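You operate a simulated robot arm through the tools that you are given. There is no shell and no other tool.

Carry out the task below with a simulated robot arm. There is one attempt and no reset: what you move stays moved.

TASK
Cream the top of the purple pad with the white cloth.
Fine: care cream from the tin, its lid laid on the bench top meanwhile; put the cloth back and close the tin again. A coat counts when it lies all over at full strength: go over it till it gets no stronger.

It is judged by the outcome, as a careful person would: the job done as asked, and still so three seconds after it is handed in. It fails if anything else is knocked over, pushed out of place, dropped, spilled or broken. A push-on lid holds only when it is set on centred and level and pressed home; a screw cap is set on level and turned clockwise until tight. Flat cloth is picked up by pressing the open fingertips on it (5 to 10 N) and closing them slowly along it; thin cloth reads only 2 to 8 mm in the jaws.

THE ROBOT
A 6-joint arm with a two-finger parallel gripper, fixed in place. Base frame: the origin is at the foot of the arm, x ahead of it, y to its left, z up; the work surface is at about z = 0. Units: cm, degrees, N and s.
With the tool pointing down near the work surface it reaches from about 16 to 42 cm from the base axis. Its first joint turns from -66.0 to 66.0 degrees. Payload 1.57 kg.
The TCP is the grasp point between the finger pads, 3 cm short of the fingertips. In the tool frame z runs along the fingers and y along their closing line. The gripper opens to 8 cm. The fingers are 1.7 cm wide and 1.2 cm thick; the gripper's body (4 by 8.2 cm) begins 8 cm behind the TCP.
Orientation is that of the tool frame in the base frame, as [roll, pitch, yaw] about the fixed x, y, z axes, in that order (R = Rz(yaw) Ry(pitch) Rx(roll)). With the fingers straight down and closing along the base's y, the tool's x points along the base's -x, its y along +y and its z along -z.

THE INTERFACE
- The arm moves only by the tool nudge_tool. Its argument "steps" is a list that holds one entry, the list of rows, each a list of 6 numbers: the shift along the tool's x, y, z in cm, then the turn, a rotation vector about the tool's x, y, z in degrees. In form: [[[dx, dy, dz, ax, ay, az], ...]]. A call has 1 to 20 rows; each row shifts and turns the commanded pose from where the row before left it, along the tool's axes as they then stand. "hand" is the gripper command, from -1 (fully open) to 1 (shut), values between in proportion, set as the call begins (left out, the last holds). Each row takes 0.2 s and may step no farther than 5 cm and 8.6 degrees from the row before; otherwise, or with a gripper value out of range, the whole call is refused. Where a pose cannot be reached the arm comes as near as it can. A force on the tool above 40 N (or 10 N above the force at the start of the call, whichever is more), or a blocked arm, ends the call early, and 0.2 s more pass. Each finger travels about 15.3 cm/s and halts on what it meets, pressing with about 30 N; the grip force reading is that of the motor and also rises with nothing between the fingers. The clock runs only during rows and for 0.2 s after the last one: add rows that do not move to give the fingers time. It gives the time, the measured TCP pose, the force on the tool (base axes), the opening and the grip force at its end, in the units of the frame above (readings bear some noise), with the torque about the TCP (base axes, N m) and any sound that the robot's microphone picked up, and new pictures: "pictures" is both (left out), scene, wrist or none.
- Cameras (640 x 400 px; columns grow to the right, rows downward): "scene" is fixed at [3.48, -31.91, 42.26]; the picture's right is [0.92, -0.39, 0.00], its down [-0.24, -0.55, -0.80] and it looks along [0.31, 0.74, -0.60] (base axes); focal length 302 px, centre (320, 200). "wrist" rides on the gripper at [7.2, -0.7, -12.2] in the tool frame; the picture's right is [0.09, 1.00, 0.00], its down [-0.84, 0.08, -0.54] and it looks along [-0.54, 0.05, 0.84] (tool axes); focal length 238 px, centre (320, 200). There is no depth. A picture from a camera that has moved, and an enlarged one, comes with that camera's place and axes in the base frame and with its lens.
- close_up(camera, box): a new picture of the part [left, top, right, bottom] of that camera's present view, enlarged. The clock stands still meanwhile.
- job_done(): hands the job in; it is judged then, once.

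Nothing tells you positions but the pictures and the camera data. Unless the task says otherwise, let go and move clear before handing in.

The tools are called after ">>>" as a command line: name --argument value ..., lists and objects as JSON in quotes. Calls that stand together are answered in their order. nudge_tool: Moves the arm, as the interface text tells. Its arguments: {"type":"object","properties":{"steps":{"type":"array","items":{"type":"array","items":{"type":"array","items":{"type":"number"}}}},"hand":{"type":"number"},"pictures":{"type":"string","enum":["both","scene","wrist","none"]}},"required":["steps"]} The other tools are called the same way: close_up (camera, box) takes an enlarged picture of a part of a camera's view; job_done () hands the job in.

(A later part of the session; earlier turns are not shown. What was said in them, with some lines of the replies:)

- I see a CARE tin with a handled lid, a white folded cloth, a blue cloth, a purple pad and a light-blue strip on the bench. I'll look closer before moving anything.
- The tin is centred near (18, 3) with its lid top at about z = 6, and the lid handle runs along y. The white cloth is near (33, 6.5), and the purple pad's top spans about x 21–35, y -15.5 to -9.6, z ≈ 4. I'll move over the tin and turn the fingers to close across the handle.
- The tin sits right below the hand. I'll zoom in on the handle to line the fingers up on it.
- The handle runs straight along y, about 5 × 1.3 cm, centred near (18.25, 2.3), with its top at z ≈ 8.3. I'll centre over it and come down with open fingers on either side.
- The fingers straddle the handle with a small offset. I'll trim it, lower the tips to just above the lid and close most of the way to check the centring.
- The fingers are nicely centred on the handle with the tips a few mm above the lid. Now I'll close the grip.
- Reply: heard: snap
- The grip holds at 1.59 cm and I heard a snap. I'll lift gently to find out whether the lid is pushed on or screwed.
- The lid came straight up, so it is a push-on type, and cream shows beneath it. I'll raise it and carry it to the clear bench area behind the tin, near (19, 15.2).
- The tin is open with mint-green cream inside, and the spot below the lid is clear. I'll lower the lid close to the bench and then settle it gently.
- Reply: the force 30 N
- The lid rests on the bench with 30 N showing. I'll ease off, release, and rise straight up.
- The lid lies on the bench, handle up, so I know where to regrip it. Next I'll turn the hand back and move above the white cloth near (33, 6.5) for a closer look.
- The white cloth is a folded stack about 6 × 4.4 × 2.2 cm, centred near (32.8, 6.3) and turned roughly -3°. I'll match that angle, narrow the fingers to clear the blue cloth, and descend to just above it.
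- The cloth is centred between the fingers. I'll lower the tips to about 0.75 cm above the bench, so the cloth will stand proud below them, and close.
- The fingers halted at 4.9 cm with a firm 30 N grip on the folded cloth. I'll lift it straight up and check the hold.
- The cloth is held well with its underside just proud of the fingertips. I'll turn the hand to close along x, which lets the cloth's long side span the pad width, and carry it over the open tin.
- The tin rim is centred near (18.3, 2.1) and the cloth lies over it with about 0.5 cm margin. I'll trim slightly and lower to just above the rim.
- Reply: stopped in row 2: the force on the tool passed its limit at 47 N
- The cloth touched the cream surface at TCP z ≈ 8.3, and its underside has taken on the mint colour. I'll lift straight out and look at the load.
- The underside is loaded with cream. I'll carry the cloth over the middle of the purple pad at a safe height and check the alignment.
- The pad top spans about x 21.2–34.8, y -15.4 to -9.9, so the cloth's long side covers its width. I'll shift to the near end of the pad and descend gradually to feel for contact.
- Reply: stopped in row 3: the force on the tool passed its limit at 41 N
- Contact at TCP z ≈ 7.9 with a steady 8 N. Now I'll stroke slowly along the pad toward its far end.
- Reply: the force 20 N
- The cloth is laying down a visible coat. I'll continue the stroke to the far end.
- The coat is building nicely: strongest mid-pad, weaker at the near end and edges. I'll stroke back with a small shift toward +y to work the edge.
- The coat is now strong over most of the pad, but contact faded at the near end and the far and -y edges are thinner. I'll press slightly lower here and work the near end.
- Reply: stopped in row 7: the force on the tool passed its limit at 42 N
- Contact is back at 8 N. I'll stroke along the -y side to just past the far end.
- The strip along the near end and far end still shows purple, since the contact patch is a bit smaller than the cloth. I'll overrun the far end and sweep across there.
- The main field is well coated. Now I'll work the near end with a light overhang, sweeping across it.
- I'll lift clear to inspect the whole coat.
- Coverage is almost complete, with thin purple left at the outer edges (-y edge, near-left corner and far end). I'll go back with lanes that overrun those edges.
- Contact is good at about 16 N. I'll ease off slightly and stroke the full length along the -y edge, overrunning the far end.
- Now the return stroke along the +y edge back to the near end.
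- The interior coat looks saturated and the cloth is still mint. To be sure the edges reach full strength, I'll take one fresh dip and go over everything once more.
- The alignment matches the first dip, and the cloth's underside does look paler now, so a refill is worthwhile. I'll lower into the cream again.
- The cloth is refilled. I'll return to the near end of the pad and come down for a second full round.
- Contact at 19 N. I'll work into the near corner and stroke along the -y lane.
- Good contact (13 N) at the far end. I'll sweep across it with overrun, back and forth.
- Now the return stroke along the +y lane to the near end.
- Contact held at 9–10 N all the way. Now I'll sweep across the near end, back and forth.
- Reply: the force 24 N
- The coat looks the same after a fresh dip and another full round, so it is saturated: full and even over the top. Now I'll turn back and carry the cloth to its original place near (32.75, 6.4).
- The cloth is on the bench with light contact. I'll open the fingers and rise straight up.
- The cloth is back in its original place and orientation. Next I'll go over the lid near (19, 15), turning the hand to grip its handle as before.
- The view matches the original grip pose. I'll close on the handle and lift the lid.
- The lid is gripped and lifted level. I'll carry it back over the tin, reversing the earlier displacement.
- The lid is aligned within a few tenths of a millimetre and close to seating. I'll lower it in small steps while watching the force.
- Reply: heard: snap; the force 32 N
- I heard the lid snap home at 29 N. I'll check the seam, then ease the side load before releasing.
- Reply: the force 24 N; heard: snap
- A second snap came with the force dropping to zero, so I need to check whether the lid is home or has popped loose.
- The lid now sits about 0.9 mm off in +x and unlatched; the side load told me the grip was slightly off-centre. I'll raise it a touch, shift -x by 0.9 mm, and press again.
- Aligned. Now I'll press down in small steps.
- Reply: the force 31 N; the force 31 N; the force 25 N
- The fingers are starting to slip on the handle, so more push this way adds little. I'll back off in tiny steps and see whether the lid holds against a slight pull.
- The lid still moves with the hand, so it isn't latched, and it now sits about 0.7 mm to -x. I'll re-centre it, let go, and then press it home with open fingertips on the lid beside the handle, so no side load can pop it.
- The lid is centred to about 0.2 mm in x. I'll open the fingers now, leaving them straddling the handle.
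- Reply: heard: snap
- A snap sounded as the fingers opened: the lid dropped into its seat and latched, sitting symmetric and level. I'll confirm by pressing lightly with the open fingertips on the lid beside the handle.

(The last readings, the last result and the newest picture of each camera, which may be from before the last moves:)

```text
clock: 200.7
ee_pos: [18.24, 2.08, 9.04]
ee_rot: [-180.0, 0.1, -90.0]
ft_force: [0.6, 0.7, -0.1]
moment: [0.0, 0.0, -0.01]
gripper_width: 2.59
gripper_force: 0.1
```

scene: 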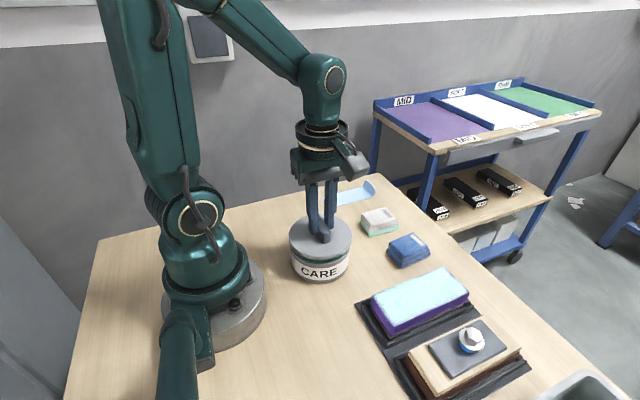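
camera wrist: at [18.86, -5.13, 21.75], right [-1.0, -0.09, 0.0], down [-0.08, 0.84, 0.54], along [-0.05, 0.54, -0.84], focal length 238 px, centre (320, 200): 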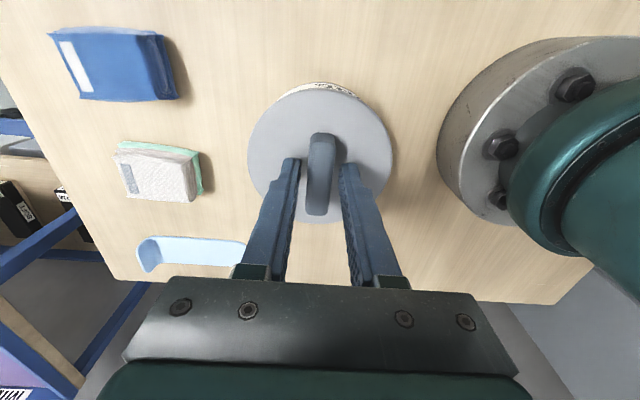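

>>> nudge_tool --steps '[[[0, 0, 0.04, 0, 0, 0], [0, 0, 0, 0, 0, 0]]]' --pictures "none"

>>> nudge_tool --steps '[[[0, 0, 0.04, 0, 0, 0], [0, 0, 0, 0, 0, 0]]]' --pictures "none"

>>> nudge_tool --steps '[[[0, 0, 0.04, 0, 0, 0], [0, 0, 0, 0, 0, 0]]]' --pictures "none"

>>> close_up --camera "scene" --box '[280, 210, 360, 285]'

```text
clock: 201.2
ee_pos: [18.23, 2.14, 9.17]
ee_rot: [180.0, 0.0, -90.0]
ft_force: [0.1, -0.3, -0.1]
moment: [0.02, 0.0, 0.01]
gripper_width: 2.61
gripper_force: 0.1
```

```text
clock: 201.8
ee_pos: [18.16, 2.08, 9.14]
ee_rot: [-179.9, 0.1, -90.0]
ft_force: [-0.6, -1.0, 0.8]
moment: [-0.01, 0.0, -0.02]
gripper_width: 2.61
gripper_force: 0.0
```

```text
clock: 202.4
ee_pos: [18.19, 2.06, 8.98]
ee_rot: [180.0, 0.2, -90.0]
ft_force: [-0.3, 0.0, 0.4]
moment: [0.0, 0.0, -0.02]
gripper_width: 2.62
gripper_force: 0.1
```

```text
5.33 times, centred on (320, 248) of scene
camera zoom: at [3.48, -31.91, 42.26], right [0.92, -0.39, 0.0], down [-0.24, -0.55, -0.8], along [0.31, 0.74, -0.6], focal length 1613 px, centre (320, -53)
```

zoom: 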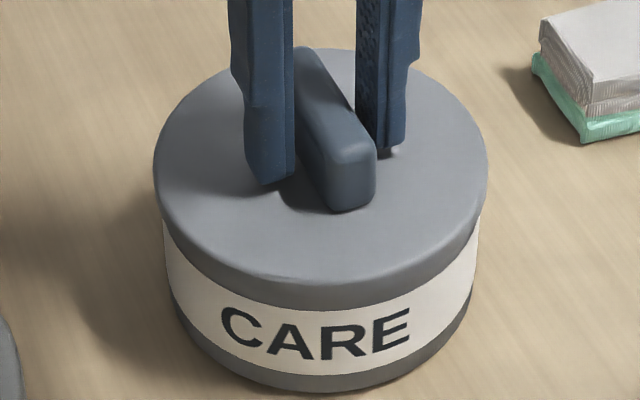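

>>> nudge_tool --steps '[[[0, 0, 0.04, 0, 0, 0], [0, 0, 0, 0, 0, 0]]]' --pictures "none"

>>> nudge_tool --steps '[[[0, 0, 0.04, 0, 0, 0], [0, 0, 0, 0, 0, 0]]]' --pictures "none"

>>> nudge_tool --steps '[[[0, 0, 0.04, 0, 0, 0], [0, 0, 0, 0, 0, 0]]]' --pictures "none"

```text
clock: 203.1
ee_pos: [18.28, 2.17, 9.02]
ee_rot: [180.0, 0.0, -90.0]
ft_force: [0.8, -0.5, -0.7]
moment: [0.03, 0.02, -0.02]
gripper_width: 2.59
gripper_force: 0.0
```

```text
clock: 203.7
ee_pos: [18.21, 2.08, 8.99]
ee_rot: [179.9, 0.2, -90.0]
ft_force: [0.6, -0.2, 0.5]
moment: [0.02, 0.01, 0.02]
gripper_width: 2.56
gripper_force: 0.1
```

```text
clock: 204.2
ee_pos: [18.23, 2.1, 8.81]
ee_rot: [-180.0, 0.2, -90.1]
ft_force: [-0.3, 0.1, 0.2]
moment: [-0.02, 0.01, 0.02]
gripper_width: 2.59
gripper_force: 0.2
```

>>> nudge_tool --steps '[[[0, 0, 0.04, 0, 0, 0], [0, 0, 0, 0, 0, 0]]]' --pictures "none"

>>> nudge_tool --steps '[[[0, 0, 0.04, 0, 0, 0], [0, 0, 0, 0, 0, 0]]]' --pictures "none"

>>> nudge_tool --steps '[[[0, 0, 0.04, 0, 0, 0], [0, 0, 0, 0, 0, 0]]]' --pictures "none"

>>> close_up --camera "scene" --box '[280, 210, 360, 285]'

```text
clock: 204.8
ee_pos: [18.23, 1.99, 8.86]
ee_rot: [-179.9, 0.2, -90.0]
ft_force: [-0.7, -0.4, 0.2]
moment: [0.01, 0.01, 0.03]
gripper_width: 2.59
gripper_force: 0.1
```

```text
clock: 205.4
ee_pos: [18.11, 2.01, 8.84]
ee_rot: [180.0, 0.2, -90.0]
ft_force: [-0.6, 0.1, -0.1]
moment: [-0.01, 0.01, -0.01]
gripper_width: 2.59
gripper_force: 0.1
```

```text
clock: 206.1
ee_pos: [18.25, 2.1, 8.8]
ee_rot: [179.9, 0.1, -90.0]
ft_force: [-0.3, -0.1, 0.2]
moment: [0.02, -0.03, 0.0]
gripper_width: 2.59
gripper_force: 0.2
```

```text
5.33 times, centred on (320, 248) of scene
camera zoom: at [3.48, -31.91, 42.26], right [0.92, -0.39, 0.0], down [-0.24, -0.55, -0.8], along [0.31, 0.74, -0.6], focal length 1613 px, centre (320, -53)
```

zoom: 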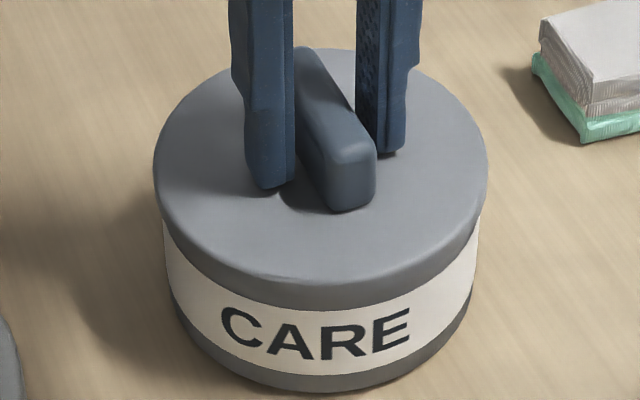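

>>> nudge_tool --steps '[[[0, 0, 0.04, 0, 0, 0], [0, 0, 0.04, 0, 0, 0], [0, 0, 0, 0, 0, 0]]]' --pictures "none"

>>> nudge_tool --steps '[[[0, 0, 0.04, 0, 0, 0], [0, 0, 0, 0, 0, 0]]]' --pictures "none"

>>> nudge_tool --steps '[[[0, 0, 0.04, 0, 0, 0], [0, 0, 0, 0, 0, 0]]]' --pictures "none"

```text
clock: 206.8
ee_pos: [18.14, 2.17, 8.7]
ee_rot: [180.0, 0.1, -90.0]
ft_force: [0.1, 0.3, 0.2]
moment: [0.0, -0.02, 0.02]
gripper_width: 2.6
gripper_force: 0.2
```

```text
clock: 207.4
ee_pos: [18.29, 2.2, 8.67]
ee_rot: [-179.8, 0.2, -89.9]
ft_force: [-1.2, 0.8, 5.9]
moment: [0.0, 0.06, -0.02]
gripper_width: 2.6
gripper_force: 0.0
```

```text
clock: 208.1
ee_pos: [18.16, 2.06, 8.75]
ee_rot: [-179.8, 0.1, -90.0]
ft_force: [-5.2, 1.2, 29.1]
moment: [0.04, 0.22, -0.02]
gripper_width: 2.58
gripper_force: 0.0
```

29 N straight down gives no further movement or sound, so the lid is fully home. I'll rise clear and inspect.

>>> nudge_tool --steps '[[[0, 0, 0.01, 0, 0, 0], [0, 0, 0, 0, 0, 0]]]' --pictures "none"

>>> nudge_tool --steps '[[[0, 0, -0.05, 0, 0, 0], [0, 0, -0.3, 0, 0, 0], [0, 0, -1, 0, 0, 0], [0, 0, -2, 0, 0, 0], [0, 0, -3, 0, 0, 0], [0, 0, -4, 0, 0, 0], [0, 0, -3, 0, 0, 0], [0, 0, 0, 0, 0, 0]]]'

>>> close_up --camera "scene" --box '[275, 205, 365, 290]'

>>> close_up --camera "wrist" --box '[260, 50, 380, 165]'

```text
clock: 208.6
ee_pos: [18.18, 2.18, 8.79]
ee_rot: [-179.9, 0.1, -90.1]
ft_force: [-2.7, 1.8, 12.5]
moment: [0.01, 0.18, -0.01]
gripper_width: 2.61
gripper_force: 0.1
stopped in row 2: the force on the tool passed its limit at 41 N (the readings are from after the stop); the commanded pose is now the measured one
```

```text
clock: 210.4
ee_pos: [18.23, 2.18, 22.12]
ee_rot: [-179.9, 0.1, -90.0]
ft_force: [-0.8, -0.5, 0.0]
moment: [0.03, -0.01, -0.02]
gripper_width: 2.61
gripper_force: 0.0
camera wrist: at [18.85, -5.04, 34.12], right [-1.0, -0.09, 0.0], down [-0.08, 0.84, 0.54], along [-0.05, 0.54, -0.84], focal length 238 px, centre (320, 200)
```

scene: 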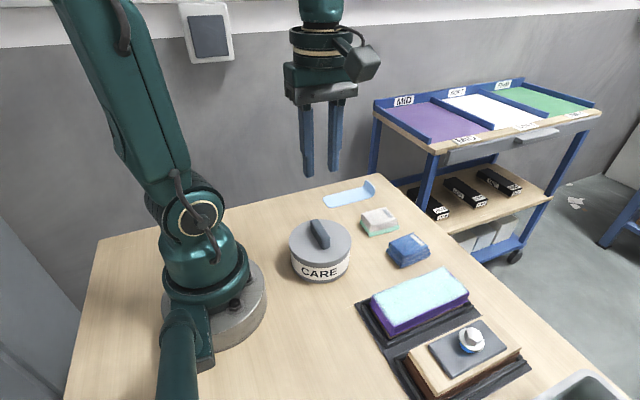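
wrist: 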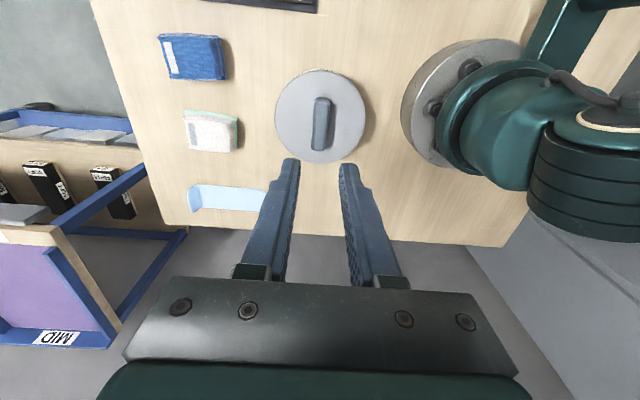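

```text
4.71 times, centred on (320, 248) of scene
camera zoom: at [3.48, -31.91, 42.26], right [0.92, -0.39, 0.0], down [-0.24, -0.55, -0.8], along [0.31, 0.74, -0.6], focal length 1424 px, centre (320, -24)
```

zoom: 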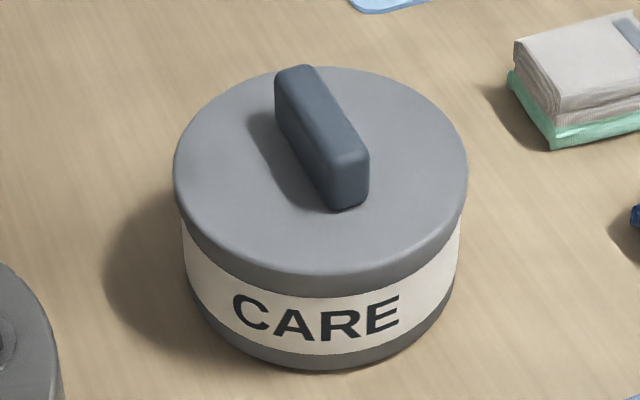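

```text
3.48 times, centred on (320, 108) of wrist
camera zoom: at [18.85, -5.04, 34.12], right [-1.0, -0.09, 0.0], down [-0.08, 0.84, 0.54], along [-0.05, 0.54, -0.84], focal length 829 px, centre (320, 522)
```

zoom: 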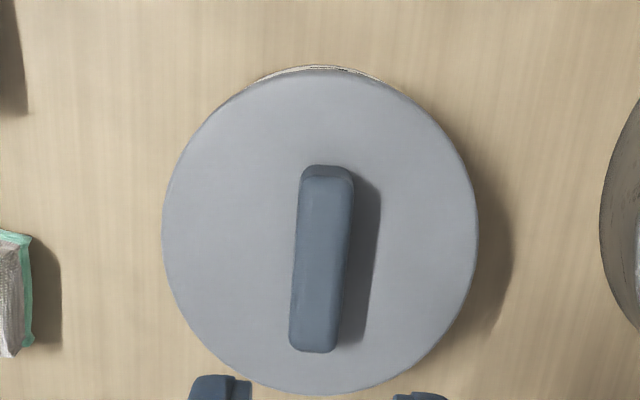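

The lid sits exactly as at the start: centred, level and latched. I'll take a last look at the pad and the cloths before handing in.

>>> nudge_tool --steps '[[[0, 0, -1, 0, 0, 0], [0, 0, 0, 0, 0, 0], [0, 0, 0, 0, 0, 0]]]' --hand -1 --pictures "scene"

>>> close_up --camera "scene" --box '[340, 190, 540, 400]'

>>> close_up --camera "scene" --box '[360, 260, 480, 340]'

```text
clock: 211.2
ee_pos: [18.04, 2.02, 23.06]
ee_rot: [-179.9, 0.2, -90.0]
ft_force: [-0.1, -0.2, 0.1]
moment: [0.0, -0.01, 0.02]
gripper_width: 8.01
gripper_force: 0.0
```

scene: 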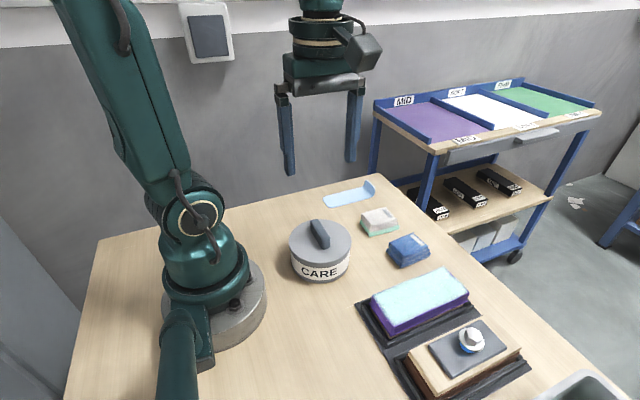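

```text
1.90 times, centred on (440, 295) of scene
camera zoom: at [3.48, -31.91, 42.26], right [0.92, -0.39, 0.0], down [-0.24, -0.55, -0.8], along [0.31, 0.74, -0.6], focal length 576 px, centre (91, 19)
```

zoom: 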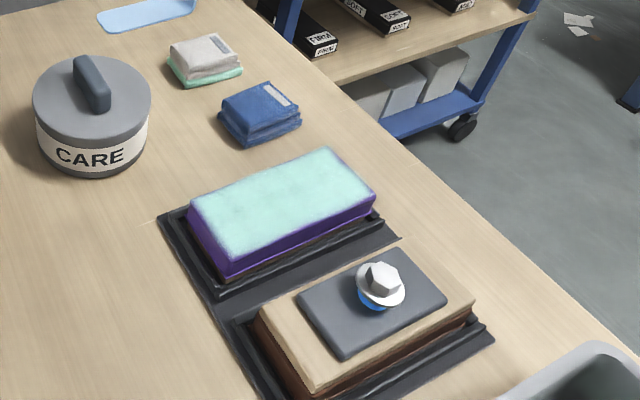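

```text
5.00 times, centred on (420, 300) of scene
camera zoom: at [3.48, -31.91, 42.26], right [0.92, -0.39, 0.0], down [-0.24, -0.55, -0.8], along [0.31, 0.74, -0.6], focal length 1512 px, centre (-180, -300)
```

zoom: 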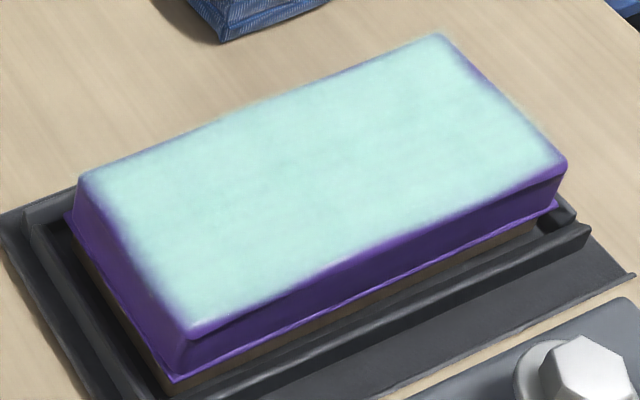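

The pad top carries a full, even coat. The cloth is back in its place, the lid is latched on the tin, and nothing else has moved, so with the hand open and clear I'll hand the job in.

>>> job_done

```text
The job is handed in.
```

The job is handed in: the purple pad's top is creamed, the white cloth is back in its place and the CARE tin is closed again.

- **Coat:** I loaded the cloth twice and went over the whole top until it looked no stronger. The coat is even, but a thin purple fade remains at the rounded edges. It did not change between the last two rounds, so I took it as finished.
- **Cloth:** It lies where it was and at the same angle, with cream left on its underside.
- **Lid:** It first latched and popped loose again, because my grip was slightly off-centre. I re-centred it and it snapped as I let go. Pressing on it afterwards, to 41 N, moved it no further. I did not test it by pulling, since gripping the handle is what popped it loose before.
- **Everything else:** I saw nothing else moved or spilled in the last pictures.
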